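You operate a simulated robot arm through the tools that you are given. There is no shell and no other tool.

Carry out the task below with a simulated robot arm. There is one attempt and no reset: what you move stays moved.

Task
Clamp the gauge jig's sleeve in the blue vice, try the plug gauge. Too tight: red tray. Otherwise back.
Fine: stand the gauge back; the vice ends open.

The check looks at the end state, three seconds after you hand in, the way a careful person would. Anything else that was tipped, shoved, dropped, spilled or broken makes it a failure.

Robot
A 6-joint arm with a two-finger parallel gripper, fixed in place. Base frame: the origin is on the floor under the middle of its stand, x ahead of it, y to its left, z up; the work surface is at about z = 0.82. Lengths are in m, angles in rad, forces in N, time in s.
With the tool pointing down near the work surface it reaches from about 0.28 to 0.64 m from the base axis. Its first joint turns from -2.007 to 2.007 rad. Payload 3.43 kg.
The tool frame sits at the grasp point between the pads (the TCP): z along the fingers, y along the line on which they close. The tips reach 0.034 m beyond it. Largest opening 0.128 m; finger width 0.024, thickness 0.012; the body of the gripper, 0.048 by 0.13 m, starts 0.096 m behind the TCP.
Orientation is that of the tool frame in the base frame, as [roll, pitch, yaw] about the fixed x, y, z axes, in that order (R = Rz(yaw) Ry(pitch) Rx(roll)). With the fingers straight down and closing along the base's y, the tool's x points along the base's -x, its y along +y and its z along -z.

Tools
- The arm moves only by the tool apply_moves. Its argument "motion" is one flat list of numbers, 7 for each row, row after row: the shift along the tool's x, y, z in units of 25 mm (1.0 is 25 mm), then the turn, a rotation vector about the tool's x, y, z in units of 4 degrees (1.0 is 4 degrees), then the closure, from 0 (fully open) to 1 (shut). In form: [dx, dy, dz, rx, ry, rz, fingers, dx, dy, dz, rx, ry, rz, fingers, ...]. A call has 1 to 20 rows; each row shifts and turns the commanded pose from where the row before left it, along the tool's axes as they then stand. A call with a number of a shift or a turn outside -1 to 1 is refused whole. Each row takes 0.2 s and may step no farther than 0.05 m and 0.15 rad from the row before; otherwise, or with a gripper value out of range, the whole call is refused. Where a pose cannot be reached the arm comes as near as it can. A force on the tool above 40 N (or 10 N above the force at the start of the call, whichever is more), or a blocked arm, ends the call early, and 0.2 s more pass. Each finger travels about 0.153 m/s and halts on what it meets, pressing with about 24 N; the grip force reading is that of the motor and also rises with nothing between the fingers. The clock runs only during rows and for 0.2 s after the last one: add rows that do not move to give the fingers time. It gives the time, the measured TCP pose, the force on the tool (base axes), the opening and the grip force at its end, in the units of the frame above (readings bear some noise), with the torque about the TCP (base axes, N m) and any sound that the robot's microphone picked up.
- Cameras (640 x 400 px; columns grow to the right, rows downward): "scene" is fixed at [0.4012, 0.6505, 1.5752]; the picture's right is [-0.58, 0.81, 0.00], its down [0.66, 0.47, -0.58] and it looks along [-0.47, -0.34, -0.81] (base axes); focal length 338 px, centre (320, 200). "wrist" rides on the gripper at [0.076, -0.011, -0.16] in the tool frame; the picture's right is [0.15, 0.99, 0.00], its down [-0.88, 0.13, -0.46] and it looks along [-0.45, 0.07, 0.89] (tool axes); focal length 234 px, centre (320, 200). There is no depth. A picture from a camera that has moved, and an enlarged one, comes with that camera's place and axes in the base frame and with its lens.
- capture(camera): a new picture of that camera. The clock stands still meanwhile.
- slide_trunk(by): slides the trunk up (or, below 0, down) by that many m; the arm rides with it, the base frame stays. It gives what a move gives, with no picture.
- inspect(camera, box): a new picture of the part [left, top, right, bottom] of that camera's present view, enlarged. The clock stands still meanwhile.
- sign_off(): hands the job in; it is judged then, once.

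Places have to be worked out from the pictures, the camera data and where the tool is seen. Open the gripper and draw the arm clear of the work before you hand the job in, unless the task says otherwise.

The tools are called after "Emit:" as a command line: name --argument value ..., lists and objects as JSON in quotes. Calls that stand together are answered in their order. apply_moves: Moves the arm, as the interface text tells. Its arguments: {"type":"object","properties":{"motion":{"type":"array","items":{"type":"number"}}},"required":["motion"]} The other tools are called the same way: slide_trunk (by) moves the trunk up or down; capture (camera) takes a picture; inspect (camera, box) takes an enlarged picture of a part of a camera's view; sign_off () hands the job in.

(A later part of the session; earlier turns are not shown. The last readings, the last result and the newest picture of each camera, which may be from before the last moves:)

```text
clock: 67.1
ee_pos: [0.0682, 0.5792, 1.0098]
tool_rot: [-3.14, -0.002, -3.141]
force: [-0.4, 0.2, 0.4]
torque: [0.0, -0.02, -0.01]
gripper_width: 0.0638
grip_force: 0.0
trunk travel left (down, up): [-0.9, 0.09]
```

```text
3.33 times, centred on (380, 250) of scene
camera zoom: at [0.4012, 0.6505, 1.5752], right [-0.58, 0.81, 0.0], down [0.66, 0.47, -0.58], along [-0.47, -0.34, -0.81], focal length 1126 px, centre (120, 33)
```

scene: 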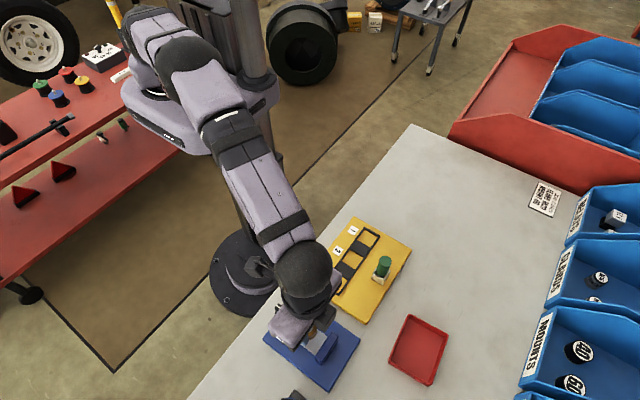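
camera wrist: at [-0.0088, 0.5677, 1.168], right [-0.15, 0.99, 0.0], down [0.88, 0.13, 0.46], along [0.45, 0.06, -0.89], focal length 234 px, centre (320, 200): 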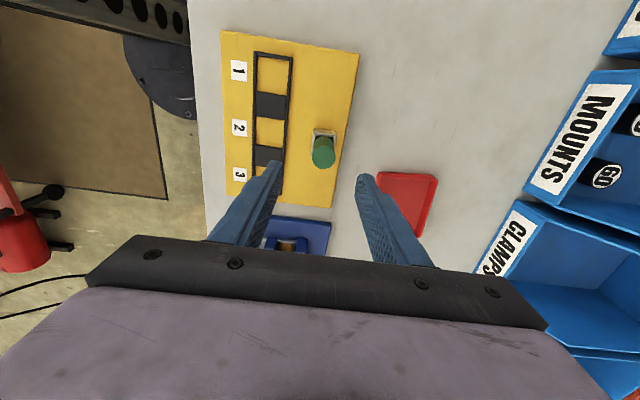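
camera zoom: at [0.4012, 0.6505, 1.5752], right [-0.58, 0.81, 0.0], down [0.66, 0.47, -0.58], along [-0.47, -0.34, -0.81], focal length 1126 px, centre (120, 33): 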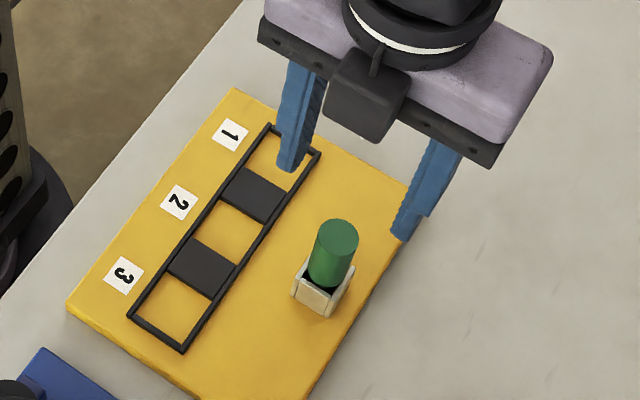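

Emit:
inspect --camera "wrist" --box '[280, 110, 370, 190]'

Emit:
inspect --camera "wrist" --box '[210, 30, 370, 210]'

```text
5.00 times, centred on (325, 150) of wrist
camera zoom: at [-0.0088, 0.5677, 1.168], right [-0.15, 0.99, 0.0], down [0.88, 0.13, 0.46], along [0.45, 0.06, -0.89], focal length 1171 px, centre (295, 450)
```

zoom: 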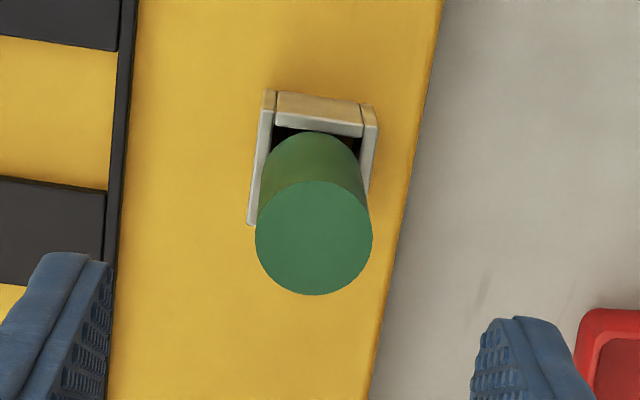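

```text
2.22 times, centred on (290, 120) of wrist
camera zoom: at [-0.0088, 0.5677, 1.168], right [-0.15, 0.99, 0.0], down [0.88, 0.13, 0.46], along [0.45, 0.06, -0.89], focal length 520 px, centre (387, 378)
```

zoom: 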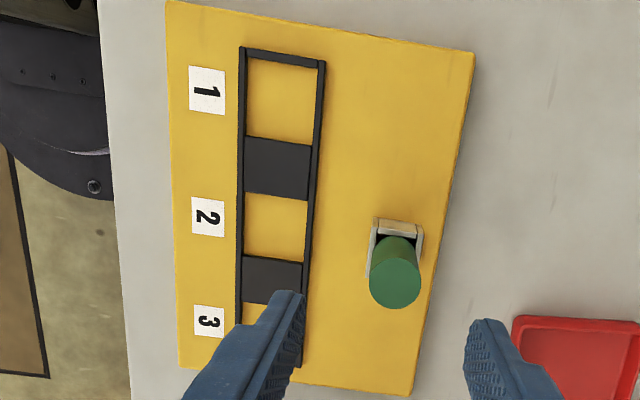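

The gauge's green handle is upright, about 26 mm in diameter, with its top at (0.065, 0.582, 0.9175). I'll align over it and come down so the pads reach well down the handle but stay above the holder.

Emit:
apply_moves --motion '[0.11, 0.11, 0, 0, 0, 0, 0.5, 0, 0, 0.6, 0, 0, 0, 0.5, 0, 0, 0.8, 0, 0, 0, 0.5, 0, 0, 0.8, 0, 0, 0, 0.5, 0, 0, 0.6, 0, 0, 0, 0.5, 0, 0, 0, 0, 0, 0, 0.5]'

Emit:
capture --camera "wrist"

Emit:
inspect --camera "scene" --box '[330, 210, 430, 310]'

```text
clock: 68.5
ee_pos: [0.0645, 0.5804, 0.9382]
tool_rot: [-3.139, 0.0, -3.141]
force: [0.4, 0.0, 0.0]
torque: [-0.04, 0.05, 0.03]
gripper_width: 0.0641
grip_force: 0.1
trunk travel left (down, up): [-0.9, 0.09]
```

```text
taken
camera wrist: at [-0.0122, 0.5697, 1.0975], right [-0.15, 0.99, 0.0], down [0.88, 0.13, 0.46], along [0.45, 0.06, -0.89], focal length 234 px, centre (320, 200)
```

wrist: 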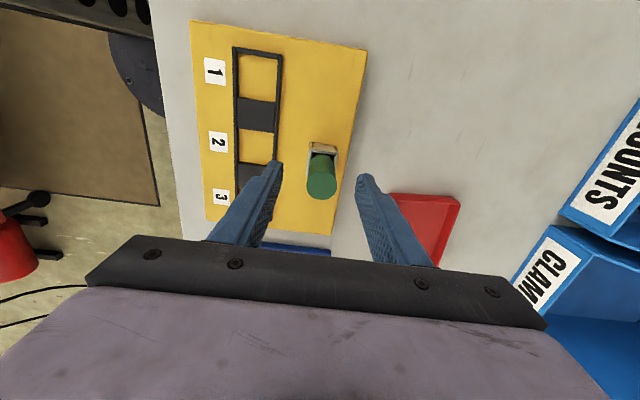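

```text
4.00 times, centred on (380, 260) of scene
camera zoom: at [0.4012, 0.6505, 1.5752], right [-0.58, 0.81, 0.0], down [0.66, 0.47, -0.58], along [-0.47, -0.34, -0.81], focal length 1352 px, centre (80, -40)
```

zoom: 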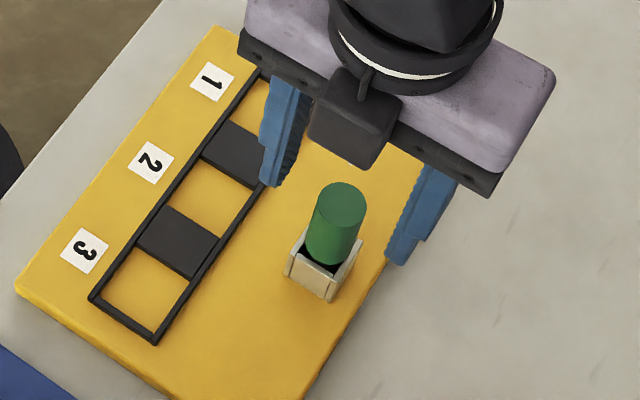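

Emit:
inspect --camera "wrist" --box '[260, 130, 380, 230]'

```text
4.00 times, centred on (320, 180) of wrist
camera zoom: at [-0.0122, 0.5697, 1.0975], right [-0.15, 0.99, 0.0], down [0.88, 0.13, 0.46], along [0.45, 0.06, -0.89], focal length 937 px, centre (320, 280)
```

zoom: 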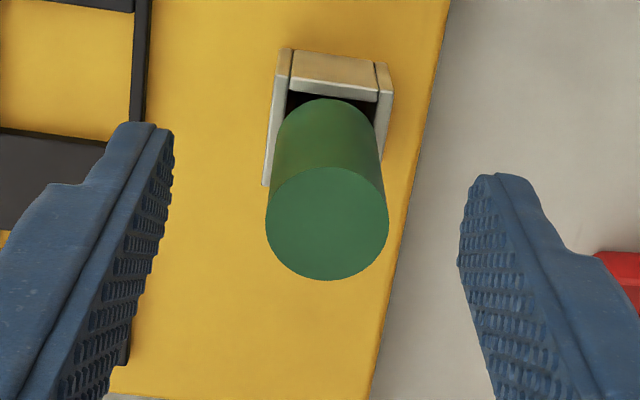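

The handle centre is about 1 mm in x and 2 mm in y from the tool. I'll correct that and lower to z 0.902.

Emit:
apply_moves --motion '[-0.05, 0.07, 0.3, 0, 0, 0, 0.5, 0, 0, 0.5, 0, 0, 0, 0.5, 0, 0, 0.4, 0, 0, 0, 0.5, 0, 0, 0.24, 0, 0, 0, 0.5, 0, 0, 0, 0, 0, 0, 0.5]'

Emit:
inspect --camera "wrist" --box '[260, 130, 380, 230]'

Emit:
inspect --camera "scene" --box '[330, 210, 430, 310]'

```text
clock: 69.7
ee_pos: [0.065, 0.5843, 0.9023]
tool_rot: [-3.141, 0.001, -3.141]
force: [-0.3, 0.5, 1.1]
torque: [0.0, -0.03, 0.01]
gripper_width: 0.0644
grip_force: 0.0
trunk travel left (down, up): [-0.9, 0.09]
```

```text
4.00 times, centred on (320, 180) of wrist
camera zoom: at [-0.0107, 0.5722, 1.0616], right [-0.15, 0.99, 0.0], down [0.88, 0.13, 0.46], along [0.45, 0.06, -0.89], focal length 937 px, centre (320, 280)
```

zoom: 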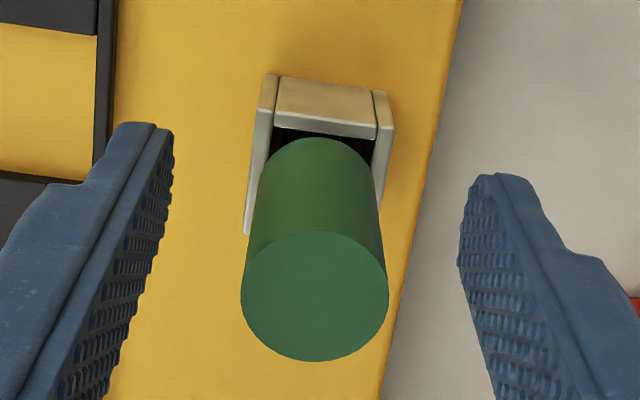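

```text
4.00 times, centred on (380, 260) of scene
camera zoom: at [0.4012, 0.6505, 1.5752], right [-0.58, 0.81, 0.0], down [0.66, 0.47, -0.58], along [-0.47, -0.34, -0.81], focal length 1352 px, centre (80, -40)
```

zoom: 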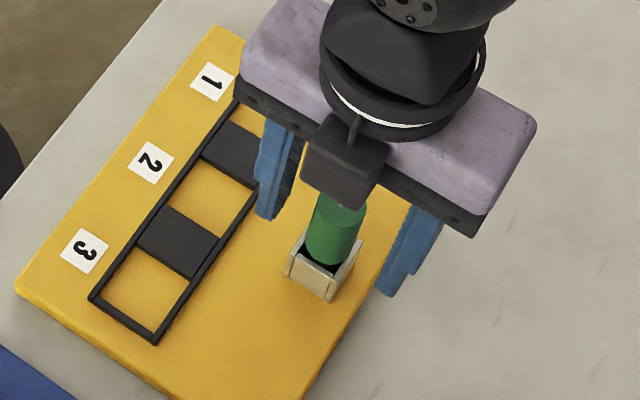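

The handle is centred between the fingers. I'll close gently onto it.

Emit:
apply_moves --motion '[0, 0, 0, 0, 0, 0, 0.6, 0, 0, 0, 0, 0, 0, 0.7, 0, 0, 0, 0, 0, 0, 0.75, 0, 0, 0, 0, 0, 0, 0.79, 0, 0, 0, 0, 0, 0, 0.83, 0, 0, 0, 0, 0, 0, 1, 0, 0, 0, 0, 0, 0, 1]'

Emit:
inspect --camera "wrist" --box '[260, 130, 380, 230]'

```text
clock: 71.3
ee_pos: [0.0656, 0.5838, 0.9022]
tool_rot: [-3.14, 0.002, -3.141]
force: [-1.0, -0.8, -0.8]
torque: [0.03, 0.01, -0.01]
gripper_width: 0.0252
grip_force: 23.6
trunk travel left (down, up): [-0.9, 0.09]
```

```text
4.00 times, centred on (320, 180) of wrist
camera zoom: at [-0.0107, 0.5722, 1.0616], right [-0.15, 0.99, 0.0], down [0.88, 0.13, 0.46], along [0.45, 0.06, -0.89], focal length 937 px, centre (320, 280)
```

zoom: 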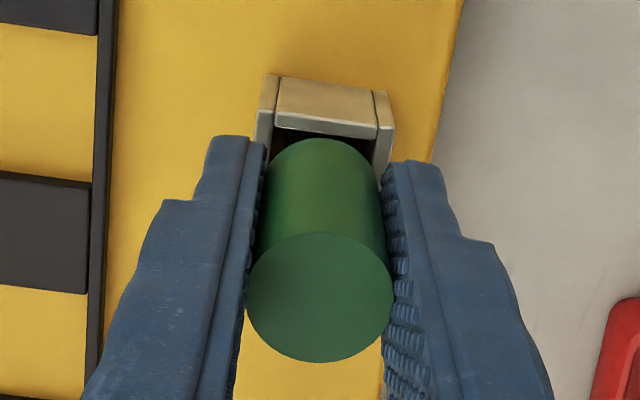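

The gauge handle is held at 25.2 mm and 24 N; the holder pose is TCP (0.0653, 0.584, 0.902). I'll lift slowly and check.

Emit:
apply_moves --motion '[0, 0, -0.06, 0, 0, 0, 1, 0, 0, -0.12, 0, 0, 0, 1, 0, 0, -0.16, 0, 0, 0, 1, 0, 0, -0.2, 0, 0, 0, 1, 0, 0, -0.2, 0, 0, 0, 1, 0, 0, 0, 0, 0, 0, 1]'

Emit:
inspect --camera "wrist" --box '[260, 130, 380, 230]'

Emit:
inspect --camera "scene" --box '[330, 210, 430, 310]'

```text
clock: 72.7
ee_pos: [0.0663, 0.5808, 0.9216]
tool_rot: [-3.137, -0.002, 3.141]
force: [0.5, 0.0, -1.3]
torque: [0.01, 0.0, -0.02]
gripper_width: 0.0253
grip_force: 24.0
trunk travel left (down, up): [-0.9, 0.09]
```

```text
4.00 times, centred on (320, 180) of wrist
camera zoom: at [-0.0102, 0.5721, 1.08], right [-0.15, 0.99, 0.0], down [0.88, 0.13, 0.46], along [0.45, 0.06, -0.89], focal length 937 px, centre (320, 280)
```

zoom: 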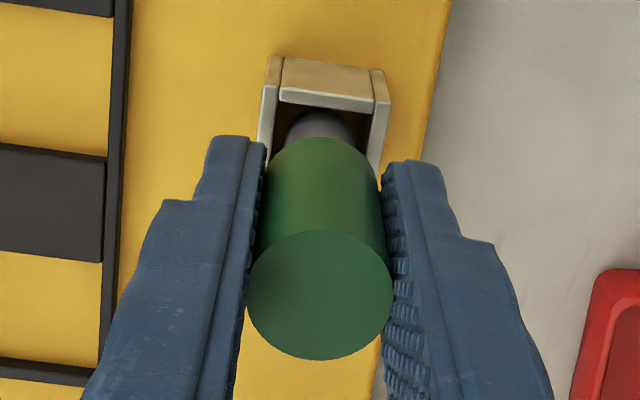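

```text
4.00 times, centred on (380, 260) of scene
camera zoom: at [0.4012, 0.6505, 1.5752], right [-0.58, 0.81, 0.0], down [0.66, 0.47, -0.58], along [-0.47, -0.34, -0.81], focal length 1352 px, centre (80, -40)
```

zoom: 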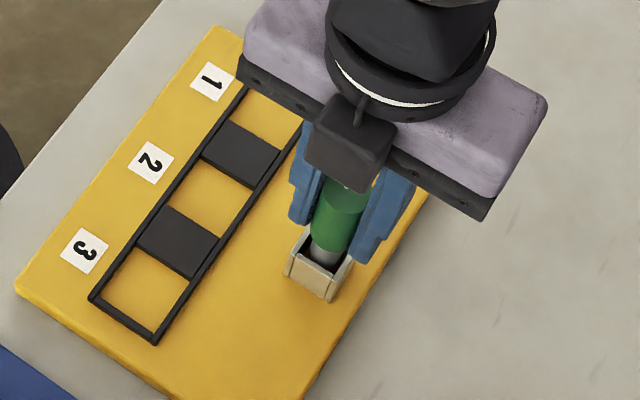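

The gauge comes up with the grip and the grey plug shows below the handle. I'll keep lifting until it's well clear of the holder.

Emit:
apply_moves --motion '[0, 0, -0.2, 0, 0, 0, 1, 0, 0, -0.3, 0, 0, 0, 1, 0, 0, -0.35, 0, 0, 0, 1, 0, 0, -0.35, 0, 0, 0, 1, 0, 0, -0.35, 0, 0, 0, 1, 0, 0, -0.35, 0, 0, 0, 1, 0, 0, -0.35, 0, 0, 0, 1, 0, 0, -0.2, 0, 0, 0, 1, 0, 0, 0, 0, 0, 0, 1]'

Emit:
inspect --camera "wrist" --box '[260, 100, 380, 230]'

Emit:
inspect --camera "scene" --box '[330, 190, 450, 310]'

```text
clock: 74.7
ee_pos: [0.0645, 0.5837, 0.9818]
tool_rot: [-3.14, 0.002, 3.14]
force: [-0.4, 1.1, -0.1]
torque: [-0.03, 0.02, 0.01]
gripper_width: 0.0248
grip_force: 23.9
trunk travel left (down, up): [-0.9, 0.09]
```

```text
3.08 times, centred on (320, 165) of wrist
camera zoom: at [-0.0106, 0.5724, 1.141], right [-0.15, 0.99, 0.0], down [0.88, 0.13, 0.46], along [0.45, 0.06, -0.89], focal length 720 px, centre (320, 308)
```

zoom: 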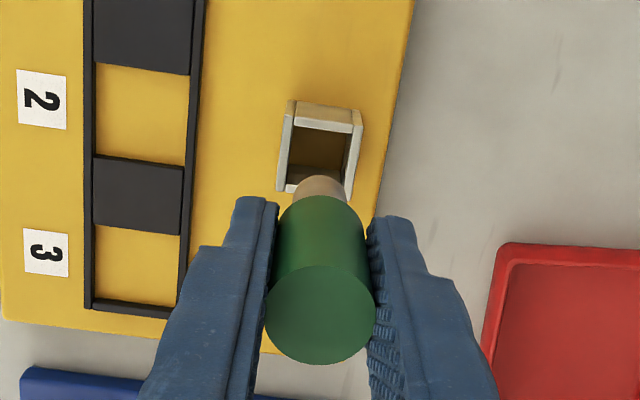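

```text
3.33 times, centred on (390, 250) of scene
camera zoom: at [0.4012, 0.6505, 1.5752], right [-0.58, 0.81, 0.0], down [0.66, 0.47, -0.58], along [-0.47, -0.34, -0.81], focal length 1126 px, centre (87, 33)
```

zoom: 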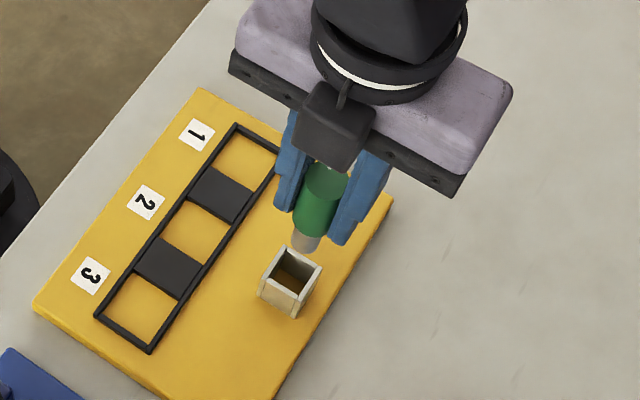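

The gauge is clear, with its plug end about 69 mm below the TCP by my estimate. I'll carry it gently to above the clamped sleeve, keeping high.

Emit:
apply_moves --motion '[-0.2, -0.04, 0, 0, 0, 0, 1, -0.4, -0.08, 0, 0, 0, 0, 1, -0.5, -0.09, 0, 0, 0, 0, 1, -0.5, -0.09, 0, 0, 0, 0, 1, -0.5, -0.09, 0, 0, 0, 0, 1, -0.5, -0.09, 0, 0, 0, 0, 1, -0.5, -0.09, 0, 0, 0, 0, 1, -0.5, -0.09, 0, 0, 0, 0, 1, -0.5, -0.09, 0, 0, 0, 0, 1, -0.5, -0.09, 0, 0, 0, 0, 1, -0.5, -0.09, 0, 0, 0, 0, 1, -0.5, -0.09, 0, 0, 0, 0, 1, -0.5, -0.09, 0, 0, 0, 0, 1, -0.5, -0.09, 0, 0, 0, 0, 1, -0.5, -0.09, 0, 0, 0, 0, 1, -0.5, -0.09, 0, 0, 0, 0, 1, -0.4, -0.08, 0, 0, 0, 0, 1, -0.2, -0.04, 0, 0, 0, 0, 1, 0, 0, 0, 0, 0, 0, 1]'

Emit:
capture --camera "wrist"

Emit:
inspect --camera "scene" --box '[250, 290, 370, 400]'

```text
clock: 78.7
ee_pos: [0.2705, 0.5459, 0.9818]
tool_rot: [-3.14, 0.0, 3.142]
force: [0.6, -0.4, -0.9]
torque: [0.01, -0.01, -0.01]
gripper_width: 0.0251
grip_force: 24.2
trunk travel left (down, up): [-0.9, 0.09]
```

```text
taken
camera wrist: at [0.1945, 0.5355, 1.1415], right [-0.15, 0.99, 0.0], down [0.88, 0.13, 0.46], along [0.45, 0.06, -0.89], focal length 234 px, centre (320, 200)
```

wrist: 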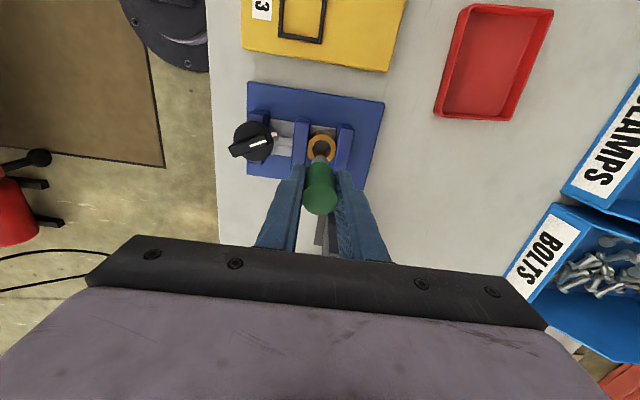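

```text
3.64 times, centred on (310, 345) of scene
camera zoom: at [0.4012, 0.6505, 1.5752], right [-0.58, 0.81, 0.0], down [0.66, 0.47, -0.58], along [-0.47, -0.34, -0.81], focal length 1229 px, centre (356, -327)
```

zoom: 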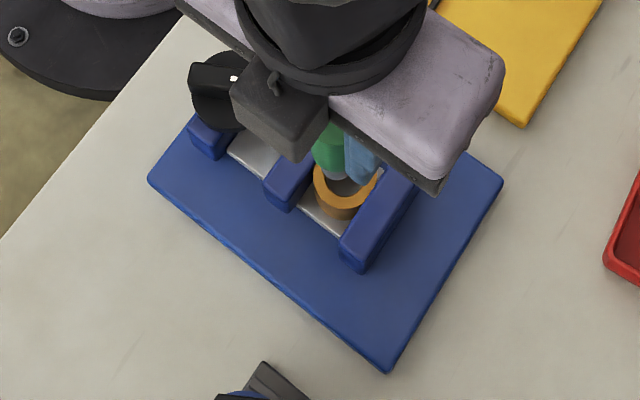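

Emit:
inspect --camera "wrist" --box '[280, 110, 370, 220]'

Emit:
inspect --camera "scene" --box '[285, 315, 345, 365]'

```text
3.64 times, centred on (325, 165) of wrist
camera zoom: at [0.1945, 0.5355, 1.1415], right [-0.15, 0.99, 0.0], down [0.88, 0.13, 0.46], along [0.45, 0.06, -0.89], focal length 852 px, centre (302, 327)
```

zoom: 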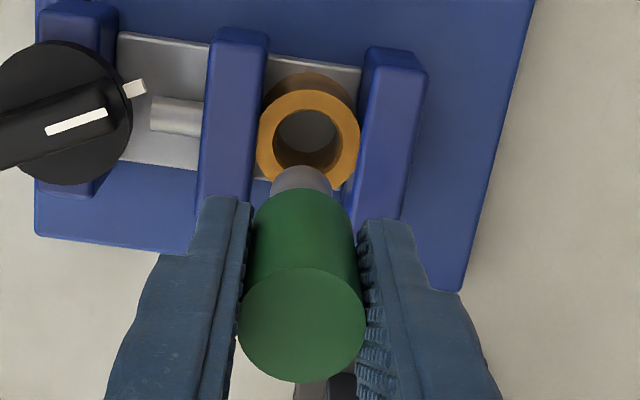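

```text
8.00 times, centred on (315, 340) of scene
camera zoom: at [0.4012, 0.6505, 1.5752], right [-0.58, 0.81, 0.0], down [0.66, 0.47, -0.58], along [-0.47, -0.34, -0.81], focal length 2703 px, centre (360, -920)
```

zoom: 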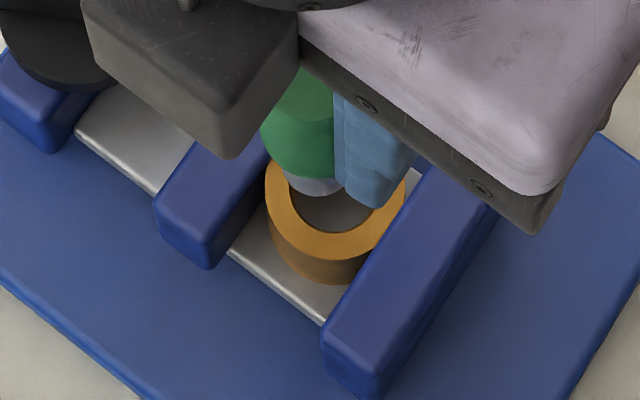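

The handle has crept about 7 mm down in the grip, so I should keep moves brisk. The hole centre reads about (0.263, 0.547) and the plug about (0.270, 0.5465), so I'll shift about 6 mm in −x and lower to just above the sleeve.

Emit:
apply_moves --motion '[0.24, 0.03, 0.2, 0, 0, 0, 1, 0, 0, 0.35, 0, 0, 0, 1, 0, 0, 0.3, 0, 0, 0, 1]'

Emit:
inspect --camera "wrist" --box '[280, 110, 370, 220]'

Emit:
inspect --camera "scene" --box '[285, 315, 345, 365]'

```text
clock: 79.5
ee_pos: [0.2645, 0.5471, 0.9613]
tool_rot: [-3.14, -0.001, 3.142]
force: [0.6, 0.1, -0.8]
torque: [0.02, -0.02, 0.0]
gripper_width: 0.0248
grip_force: 23.9
trunk travel left (down, up): [-0.9, 0.09]
```

```text
3.64 times, centred on (325, 165) of wrist
camera zoom: at [0.1886, 0.5366, 1.12], right [-0.15, 0.99, 0.0], down [0.88, 0.13, 0.46], along [0.45, 0.06, -0.89], focal length 852 px, centre (302, 327)
```

zoom: 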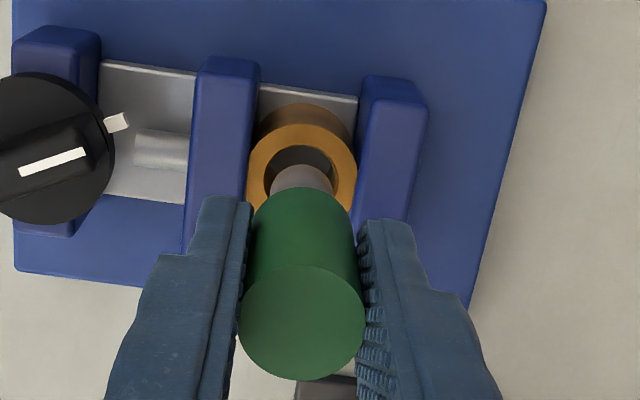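

```text
8.00 times, centred on (315, 340) of scene
camera zoom: at [0.4012, 0.6505, 1.5752], right [-0.58, 0.81, 0.0], down [0.66, 0.47, -0.58], along [-0.47, -0.34, -0.81], focal length 2703 px, centre (360, -920)
```

zoom: 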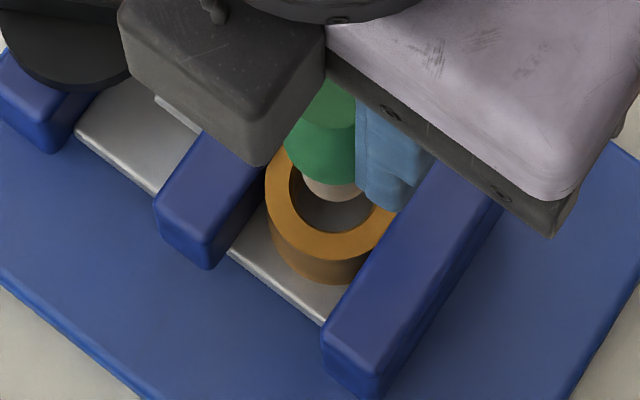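

After recalculating with the true OD (about 34.7 mm) the plug axis (0.266, 0.548) and hole (0.2655, 0.5475) line up within about 1–2 mm, with the plug roughly 1.5 cm above the sleeve. I'll lower partway and compare again.

Emit:
apply_moves --motion '[-0.04, 0, 0.15, 0, 0, 0, 1, 0, 0, 0.2, 0, 0, 0, 1, 0, 0, 0.1, 0, 0, 0, 1]'

Emit:
inspect --camera "wrist" --box '[280, 130, 370, 220]'

Emit:
inspect --camera "scene" --box '[285, 315, 345, 365]'

```text
clock: 80.3
ee_pos: [0.2645, 0.5476, 0.9494]
tool_rot: [-3.141, 0.001, 3.141]
force: [-0.2, -0.5, -1.2]
torque: [0.0, -0.01, 0.0]
gripper_width: 0.0251
grip_force: 24.2
trunk travel left (down, up): [-0.9, 0.09]
```

```text
4.44 times, centred on (325, 175) of wrist
camera zoom: at [0.1895, 0.5367, 1.1086], right [-0.15, 0.99, 0.0], down [0.88, 0.13, 0.46], along [0.45, 0.06, -0.89], focal length 1041 px, centre (298, 311)
```

zoom: 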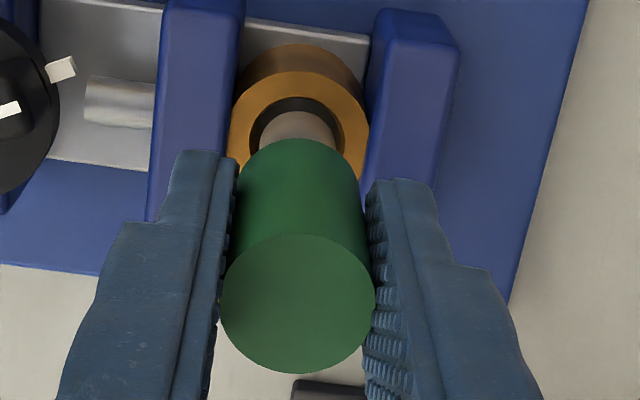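

```text
8.00 times, centred on (315, 340) of scene
camera zoom: at [0.4012, 0.6505, 1.5752], right [-0.58, 0.81, 0.0], down [0.66, 0.47, -0.58], along [-0.47, -0.34, -0.81], focal length 2703 px, centre (360, -920)
```

zoom: 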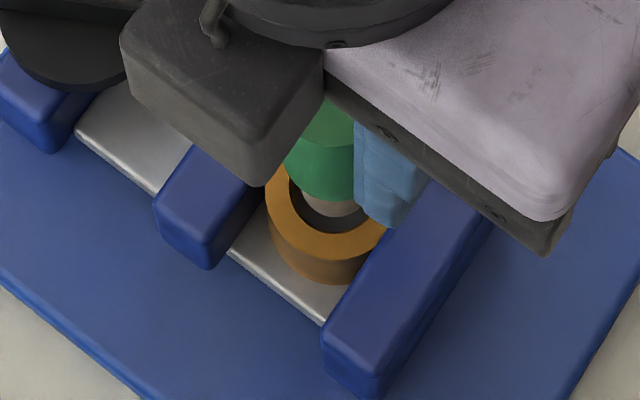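

Both views show the plug nearly concentric with the bore and close to its rim. I'll lower in small steps and watch the force.

Emit:
apply_moves --motion '[-0.03, 0, 0.1, 0, 0, 0, 1, 0, 0, 0.1, 0, 0, 0, 1]'

Emit:
inspect --camera "scene" --box '[285, 315, 345, 365]'

Emit:
inspect --camera "wrist" --box '[280, 130, 370, 220]'

```text
clock: 80.9
ee_pos: [0.2666, 0.5475, 0.9444]
tool_rot: [-3.139, 0.001, -3.14]
force: [-0.9, -0.1, -0.4]
torque: [-0.01, 0.01, 0.02]
gripper_width: 0.0246
grip_force: 24.4
trunk travel left (down, up): [-0.9, 0.09]
```

```text
8.00 times, centred on (315, 340) of scene
camera zoom: at [0.4012, 0.6505, 1.5752], right [-0.58, 0.81, 0.0], down [0.66, 0.47, -0.58], along [-0.47, -0.34, -0.81], focal length 2703 px, centre (360, -920)
```

zoom: 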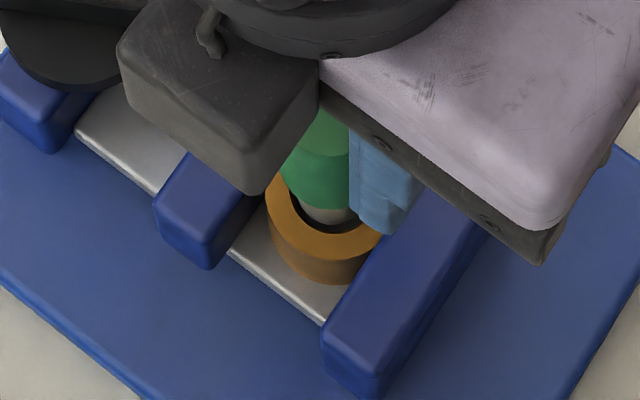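

```text
4.44 times, centred on (325, 175) of wrist
camera zoom: at [0.1903, 0.5363, 1.1037], right [-0.15, 0.99, 0.0], down [0.88, 0.13, 0.46], along [0.45, 0.06, -0.89], focal length 1041 px, centre (298, 311)
```

zoom: 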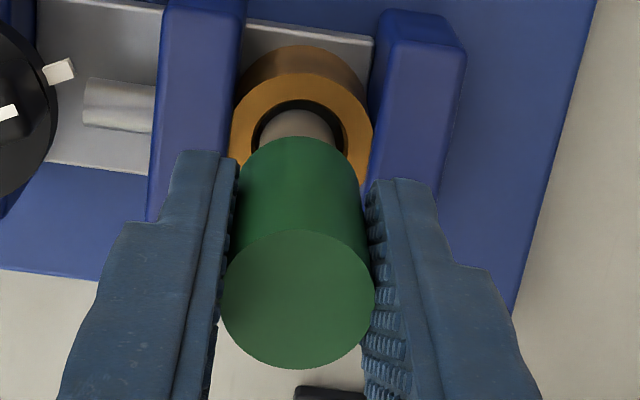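

The plug is centred in the bore in both views, still free of contact. I'll continue down.

Emit:
apply_moves --motion '[0, 0, 0.1, 0, 0, 0, 1, 0, 0, 0.1, 0, 0, 0, 1]'

Emit:
inspect --camera "wrist" --box '[280, 130, 370, 220]'

Emit:
inspect --camera "scene" --box '[285, 315, 345, 365]'

```text
clock: 81.5
ee_pos: [0.267, 0.5477, 0.9392]
tool_rot: [-3.14, 0.001, 3.141]
force: [-0.1, 0.5, -1.0]
torque: [-0.04, -0.01, -0.02]
gripper_width: 0.0247
grip_force: 24.1
trunk travel left (down, up): [-0.9, 0.09]
```

```text
4.44 times, centred on (325, 175) of wrist
camera zoom: at [0.1904, 0.5362, 1.0985], right [-0.15, 0.99, 0.0], down [0.88, 0.13, 0.46], along [0.45, 0.06, -0.89], focal length 1041 px, centre (298, 311)
```

zoom: 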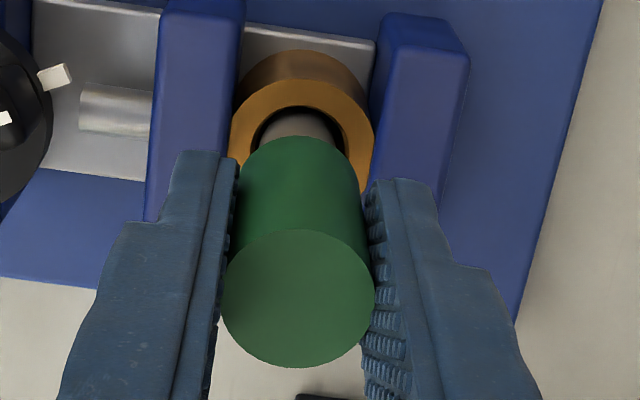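

```text
8.00 times, centred on (315, 340) of scene
camera zoom: at [0.4012, 0.6505, 1.5752], right [-0.58, 0.81, 0.0], down [0.66, 0.47, -0.58], along [-0.47, -0.34, -0.81], focal length 2703 px, centre (360, -920)
```

zoom: 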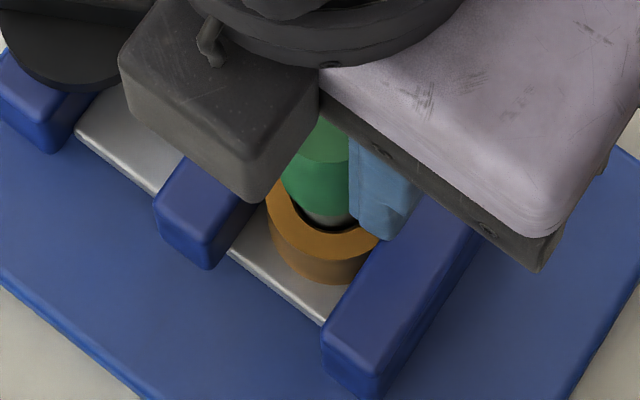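

The plug appears to be dipping inside the bore without resistance. I'll keep lowering and watch the force.

Emit:
apply_moves --motion '[0, 0, 0.12, 0, 0, 0, 1, 0, 0, 0.12, 0, 0, 0, 1]'

Emit:
inspect --camera "wrist" --box '[280, 130, 370, 220]'

Emit:
inspect --camera "scene" --box '[285, 315, 345, 365]'

```text
clock: 82.1
ee_pos: [0.2661, 0.5473, 0.9349]
tool_rot: [-3.14, 0.001, -3.142]
force: [0.9, -0.4, -0.6]
torque: [0.03, -0.01, 0.05]
gripper_width: 0.0247
grip_force: 24.6
trunk travel left (down, up): [-0.9, 0.09]
```

```text
4.44 times, centred on (325, 175) of wrist
camera zoom: at [0.1905, 0.5364, 1.093], right [-0.15, 0.99, 0.0], down [0.88, 0.13, 0.46], along [0.45, 0.06, -0.89], focal length 1041 px, centre (298, 311)
```

zoom: 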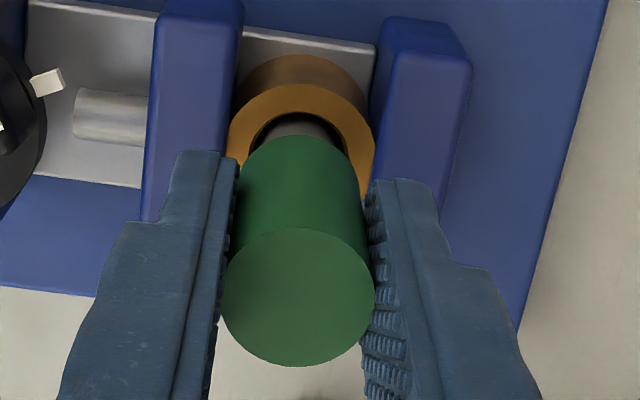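

```text
8.00 times, centred on (315, 340) of scene
camera zoom: at [0.4012, 0.6505, 1.5752], right [-0.58, 0.81, 0.0], down [0.66, 0.47, -0.58], along [-0.47, -0.34, -0.81], focal length 2703 px, centre (360, -920)
```

zoom: 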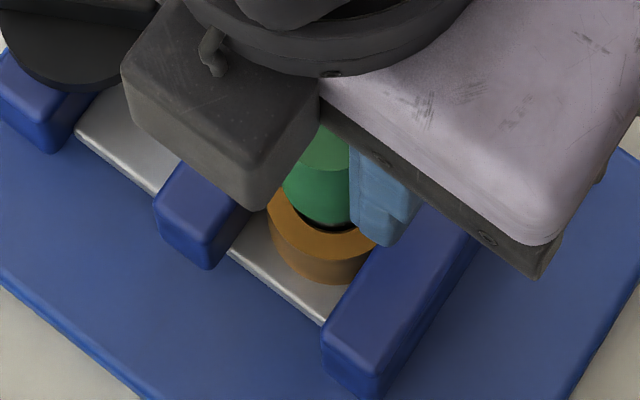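

Still free. I'll continue lowering until something resists.

Emit:
apply_moves --motion '[0, 0, 0.12, 0, 0, 0, 1, 0, 0, 0.12, 0, 0, 0, 1]'

Emit:
inspect --camera "wrist" --box '[280, 130, 370, 220]'

Emit:
inspect --camera "scene" --box '[285, 315, 345, 365]'

```text
clock: 82.7
ee_pos: [0.2669, 0.5477, 0.9276]
tool_rot: [-3.137, 0.0, 3.141]
force: [0.0, 0.2, -0.9]
torque: [0.01, 0.0, -0.02]
gripper_width: 0.0248
grip_force: 24.7
trunk travel left (down, up): [-0.9, 0.09]
```

```text
4.44 times, centred on (325, 175) of wrist
camera zoom: at [0.1904, 0.5364, 1.0868], right [-0.15, 0.99, 0.0], down [0.88, 0.13, 0.46], along [0.45, 0.06, -0.89], focal length 1041 px, centre (298, 311)
```

zoom: 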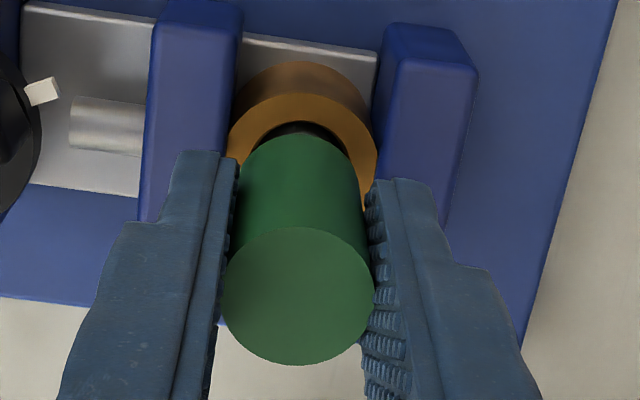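

```text
8.00 times, centred on (315, 340) of scene
camera zoom: at [0.4012, 0.6505, 1.5752], right [-0.58, 0.81, 0.0], down [0.66, 0.47, -0.58], along [-0.47, -0.34, -0.81], focal length 2703 px, centre (360, -920)
```

zoom: 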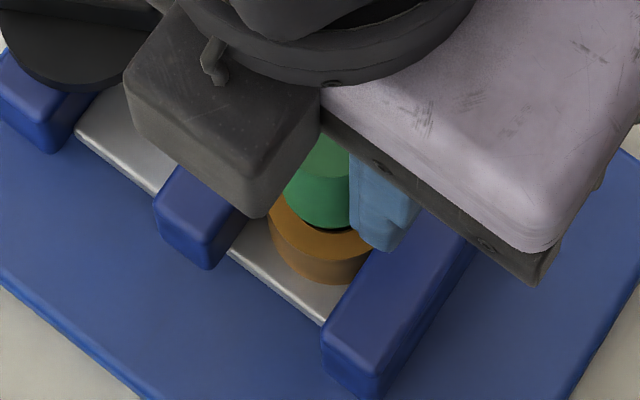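

The plug is well inside the sleeve with no resistance. I'll continue toward the handle shoulder seating on the rim.

Emit:
apply_moves --motion '[0, 0, 0.1, 0, 0, 0, 1, 0, 0, 0.08, 0, 0, 0, 1]'

Emit:
inspect --camera "wrist" --box '[280, 130, 370, 220]'

Emit:
inspect --camera "scene" --box '[285, 315, 345, 365]'

```text
clock: 83.3
ee_pos: [0.2667, 0.5474, 0.9239]
tool_rot: [-3.14, 0.0, 3.14]
force: [-1.0, 0.3, -1.4]
torque: [0.01, -0.03, 0.0]
gripper_width: 0.025
grip_force: 23.9
trunk travel left (down, up): [-0.9, 0.09]
```

```text
4.44 times, centred on (325, 175) of wrist
camera zoom: at [0.19, 0.5363, 1.0824], right [-0.15, 0.99, 0.0], down [0.88, 0.13, 0.46], along [0.45, 0.06, -0.89], focal length 1041 px, centre (298, 311)
```

zoom: 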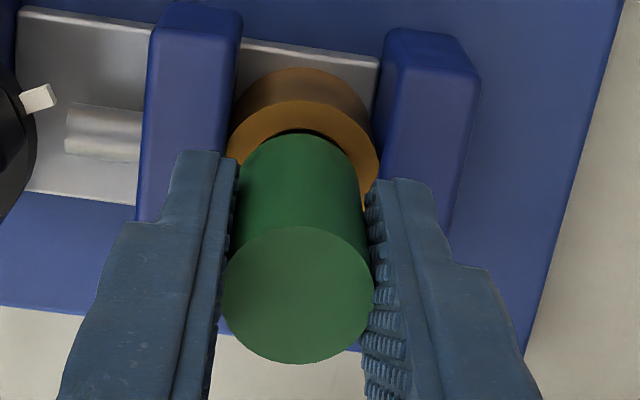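

```text
8.00 times, centred on (315, 340) of scene
camera zoom: at [0.4012, 0.6505, 1.5752], right [-0.58, 0.81, 0.0], down [0.66, 0.47, -0.58], along [-0.47, -0.34, -0.81], focal length 2703 px, centre (360, -920)
```

zoom: 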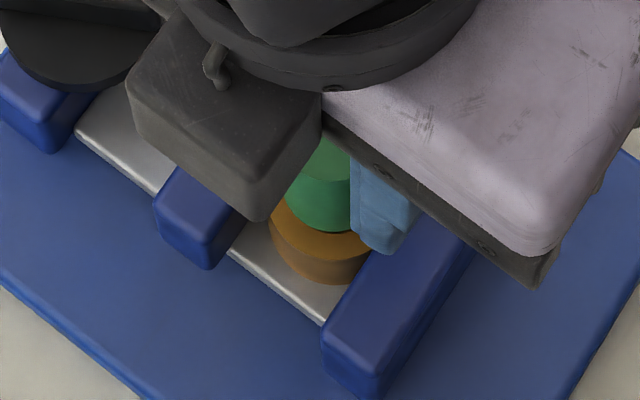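

The shoulder of the handle is almost on the sleeve's rim and there is still no force. A couple more small steps should show a seat.

Emit:
apply_moves --motion '[0, 0, 0.08, 0, 0, 0, 1, 0, 0, 0.06, 0, 0, 0, 1]'

Emit:
inspect --camera "wrist" --box '[280, 130, 370, 220]'

Emit:
inspect --camera "scene" --box '[285, 315, 345, 365]'

```text
clock: 83.9
ee_pos: [0.265, 0.548, 0.9231]
tool_rot: [3.141, 0.002, -3.141]
force: [-1.4, -1.4, 11.3]
torque: [0.06, 0.12, 0.01]
gripper_width: 0.0248
grip_force: 23.5
trunk travel left (down, up): [-0.9, 0.09]
```

```text
4.44 times, centred on (325, 175) of wrist
camera zoom: at [0.1898, 0.5354, 1.0815], right [-0.15, 0.99, 0.0], down [0.88, 0.13, 0.46], along [0.45, 0.07, -0.89], focal length 1041 px, centre (298, 311)
```

zoom: 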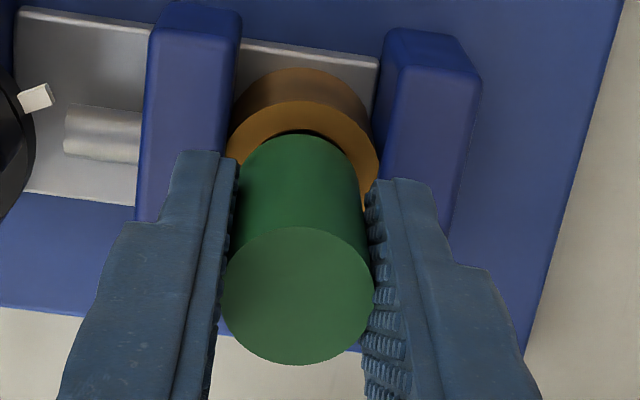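

```text
8.00 times, centred on (315, 340) of scene
camera zoom: at [0.4012, 0.6505, 1.5752], right [-0.58, 0.81, 0.0], down [0.66, 0.47, -0.58], along [-0.47, -0.34, -0.81], focal length 2703 px, centre (360, -920)
```

zoom: 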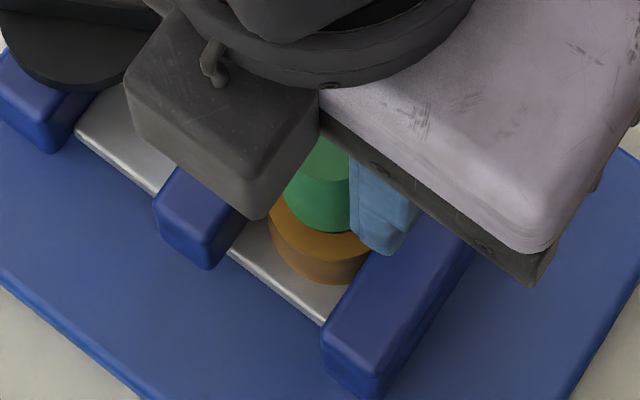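

The tool met 11 N only after the plug went about 35 mm in and its end reached the vice bed, with no resistance in the bore. The sleeve is therefore not too tight and goes back to slot 2. I'll withdraw the gauge straight up.

Emit:
apply_moves --motion '[0, 0, -0.2, 0, 0, 0, 1, 0, 0, -0.3, 0, 0, 0, 1, 0, 0, -0.4, 0, 0, 0, 1, 0, 0, -0.4, 0, 0, 0, 1, 0, 0, -0.4, 0, 0, 0, 1, 0, 0, -0.4, 0, 0, 0, 1, 0, 0, -0.3, 0, 0, 0, 1, 0, 0, -0.1, 0, 0, 0, 1]'

Emit:
inspect --camera "wrist" --box '[280, 110, 370, 220]'

Emit:
inspect --camera "scene" --box '[260, 295, 350, 365]'

```text
clock: 85.7
ee_pos: [0.2655, 0.5477, 0.9835]
tool_rot: [-3.141, 0.001, -3.141]
force: [0.2, 1.0, -0.4]
torque: [-0.02, 0.01, 0.05]
gripper_width: 0.0248
grip_force: 23.2
trunk travel left (down, up): [-0.9, 0.09]
```

```text
3.64 times, centred on (325, 165) of wrist
camera zoom: at [0.1897, 0.5363, 1.1415], right [-0.15, 0.99, 0.0], down [0.88, 0.13, 0.46], along [0.45, 0.06, -0.89], focal length 852 px, centre (302, 327)
```

zoom: 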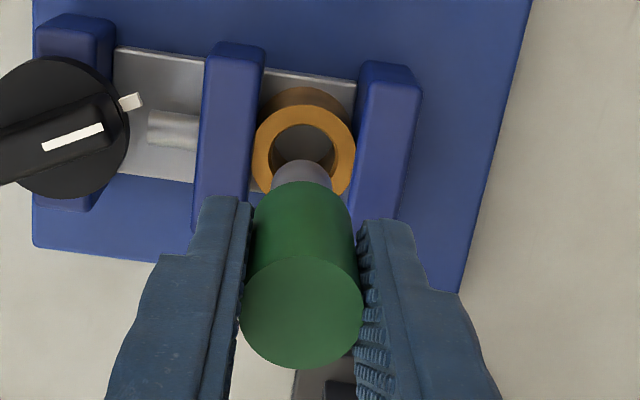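

```text
5.71 times, centred on (305, 330) of scene
camera zoom: at [0.4012, 0.6505, 1.5752], right [-0.58, 0.81, 0.0], down [0.66, 0.47, -0.58], along [-0.47, -0.34, -0.81], focal length 1931 px, centre (406, -543)
```

zoom: 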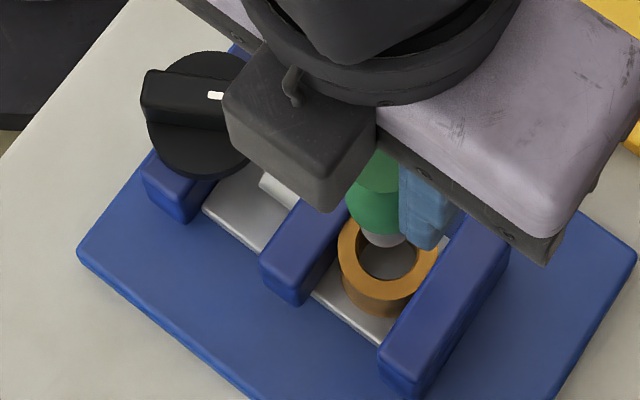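

The gauge is out and the sleeve stayed clamped. I'll carry the gauge back along the reverse path to above its holder.

Emit:
apply_moves --motion '[0.3, 0.105, 0, 0, 0, 0, 1, 0.5, 0.105, 0, 0, 0, 0, 1, 0.65, 0.105, 0, 0, 0, 0, 1, 0.65, 0.105, 0, 0, 0, 0, 1, 0.65, 0.105, 0, 0, 0, 0, 1, 0.65, 0.105, 0, 0, 0, 0, 1, 0.65, 0.105, 0, 0, 0, 0, 1, 0.65, 0.105, 0, 0, 0, 0, 1, 0.65, 0.105, 0, 0, 0, 0, 1, 0.65, 0.105, 0, 0, 0, 0, 1, 0.65, 0.105, 0, 0, 0, 0, 1, 0.65, 0.105, 0, 0, 0, 0, 1, 0.45, 0.105, 0, 0, 0, 0, 1, 0.28, 0.105, 0, 0, 0, 0, 1]'

Emit:
inspect --camera "wrist" --box '[270, 100, 370, 220]'

Emit:
inspect --camera "scene" --box '[330, 210, 430, 300]'

```text
clock: 88.7
ee_pos: [0.0658, 0.5846, 0.9826]
tool_rot: [-3.139, -0.002, -3.141]
force: [1.0, 0.4, -1.5]
torque: [0.01, 0.01, -0.04]
gripper_width: 0.0247
grip_force: 23.9
trunk travel left (down, up): [-0.9, 0.09]
```

```text
3.33 times, centred on (320, 160) of wrist
camera zoom: at [-0.01, 0.5731, 1.1412], right [-0.15, 0.99, 0.0], down [0.88, 0.13, 0.46], along [0.45, 0.06, -0.89], focal length 781 px, centre (320, 333)
```

zoom: 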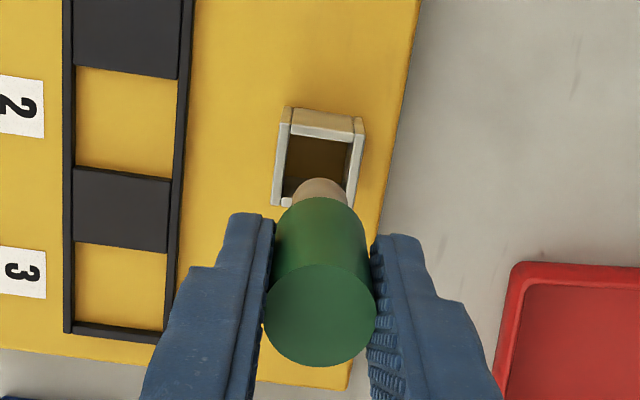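

```text
4.44 times, centred on (380, 255) of scene
camera zoom: at [0.4012, 0.6505, 1.5752], right [-0.58, 0.81, 0.0], down [0.66, 0.47, -0.58], along [-0.47, -0.34, -0.81], focal length 1502 px, centre (53, -44)
```

zoom: 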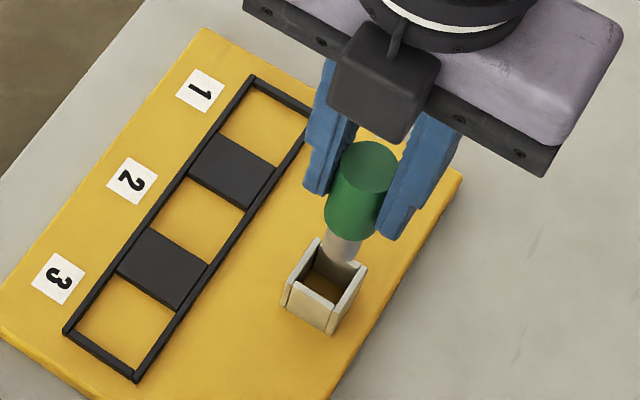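

The gauge hangs upright about over the holder opening. I'll correct by 1 mm and lower until the plug end is just above the holder, then check.

Emit:
apply_moves --motion '[0.03, -0.035, 0.2, 0, 0, 0, 1, 0, 0, 0.4, 0, 0, 0, 1, 0, 0, 0.4, 0, 0, 0, 1, 0, 0, 0.2, 0, 0, 0, 1]'

Emit:
inspect --camera "wrist" --box '[270, 110, 370, 220]'

Emit:
inspect --camera "scene" --box '[340, 225, 420, 295]'

```text
clock: 89.7
ee_pos: [0.0641, 0.5829, 0.952]
tool_rot: [-3.137, 0.001, 3.142]
force: [0.0, 0.2, -0.8]
torque: [-0.03, -0.02, 0.01]
gripper_width: 0.0248
grip_force: 23.5
trunk travel left (down, up): [-0.9, 0.09]
```

```text
3.64 times, centred on (320, 165) of wrist
camera zoom: at [-0.011, 0.5722, 1.1106], right [-0.15, 0.99, 0.0], down [0.88, 0.13, 0.46], along [0.45, 0.06, -0.89], focal length 852 px, centre (320, 327)
```

zoom: 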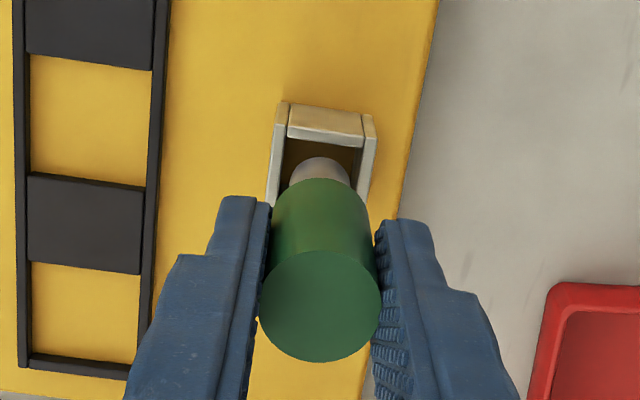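

```text
5.71 times, centred on (380, 260) of scene
camera zoom: at [0.4012, 0.6505, 1.5752], right [-0.58, 0.81, 0.0], down [0.66, 0.47, -0.58], along [-0.47, -0.34, -0.81], focal length 1931 px, centre (-23, -143)
```

zoom: 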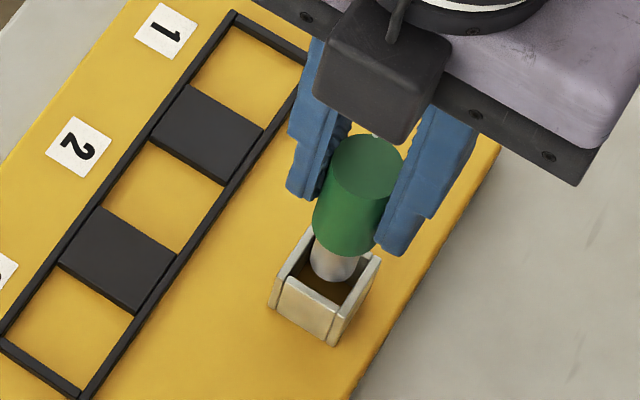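

The plug end is at the holder's mouth and centred in the wrist view. I'll lower it in, ready to stop on contact.

Emit:
apply_moves --motion '[0, 0, 0.2, 0, 0, 0, 1, 0, 0, 0.25, 0, 0, 0, 1, 0, 0, 0.2, 0, 0, 0, 1]'

Emit:
inspect --camera "wrist" --box '[270, 110, 370, 220]'

Emit:
inspect --camera "scene" --box '[340, 225, 420, 295]'

```text
clock: 90.5
ee_pos: [0.0646, 0.5818, 0.9361]
tool_rot: [-3.139, 0.0, -3.141]
force: [-0.8, -0.3, -0.5]
torque: [-0.05, 0.01, 0.03]
gripper_width: 0.0247
grip_force: 24.0
trunk travel left (down, up): [-0.9, 0.09]
```

```text
3.64 times, centred on (320, 165) of wrist
camera zoom: at [-0.0111, 0.5718, 1.0949], right [-0.15, 0.99, 0.0], down [0.88, 0.13, 0.46], along [0.45, 0.06, -0.89], focal length 852 px, centre (320, 327)
```

zoom: 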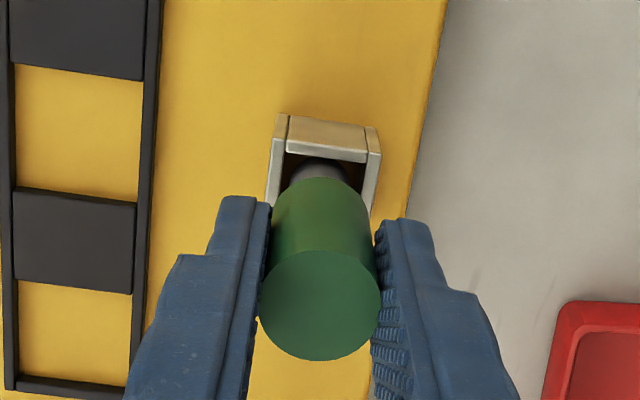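

```text
5.71 times, centred on (380, 260) of scene
camera zoom: at [0.4012, 0.6505, 1.5752], right [-0.58, 0.81, 0.0], down [0.66, 0.47, -0.58], along [-0.47, -0.34, -0.81], focal length 1931 px, centre (-23, -143)
```

zoom: 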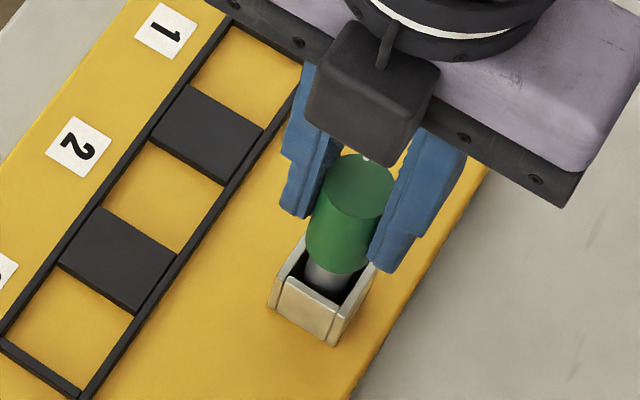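

The plug is inside the holder with no contact. I'll continue down to the holder floor in smaller steps.

Emit:
apply_moves --motion '[0, 0, 0.2, 0, 0, 0, 1, 0, 0, 0.2, 0, 0, 0, 1]'

Emit:
apply_moves --motion '[0, 0, 0.1, 0, 0, 0, 1, 0, 0, 0.05, 0, 0, 0, 1]'

Emit:
inspect --camera "scene" --box '[340, 225, 420, 295]'

```text
clock: 91.1
ee_pos: [0.0656, 0.5835, 0.9267]
tool_rot: [-3.141, -0.001, -3.141]
force: [-0.4, -0.8, -0.9]
torque: [0.0, -0.05, 0.01]
gripper_width: 0.0247
grip_force: 24.2
trunk travel left (down, up): [-0.9, 0.09]
```

```text
clock: 91.7
ee_pos: [0.0648, 0.5836, 0.9228]
tool_rot: [-3.14, 0.0, 3.141]
force: [0.1, -0.1, -1.4]
torque: [0.03, -0.01, 0.01]
gripper_width: 0.0245
grip_force: 24.1
trunk travel left (down, up): [-0.9, 0.09]
```

```text
5.71 times, centred on (380, 260) of scene
camera zoom: at [0.4012, 0.6505, 1.5752], right [-0.58, 0.81, 0.0], down [0.66, 0.47, -0.58], along [-0.47, -0.34, -0.81], focal length 1931 px, centre (-23, -143)
```

zoom: 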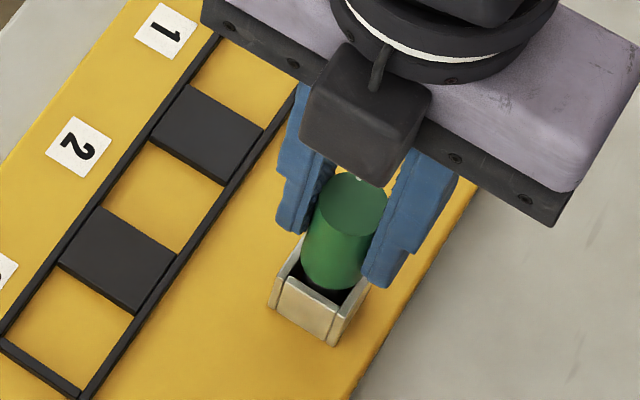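

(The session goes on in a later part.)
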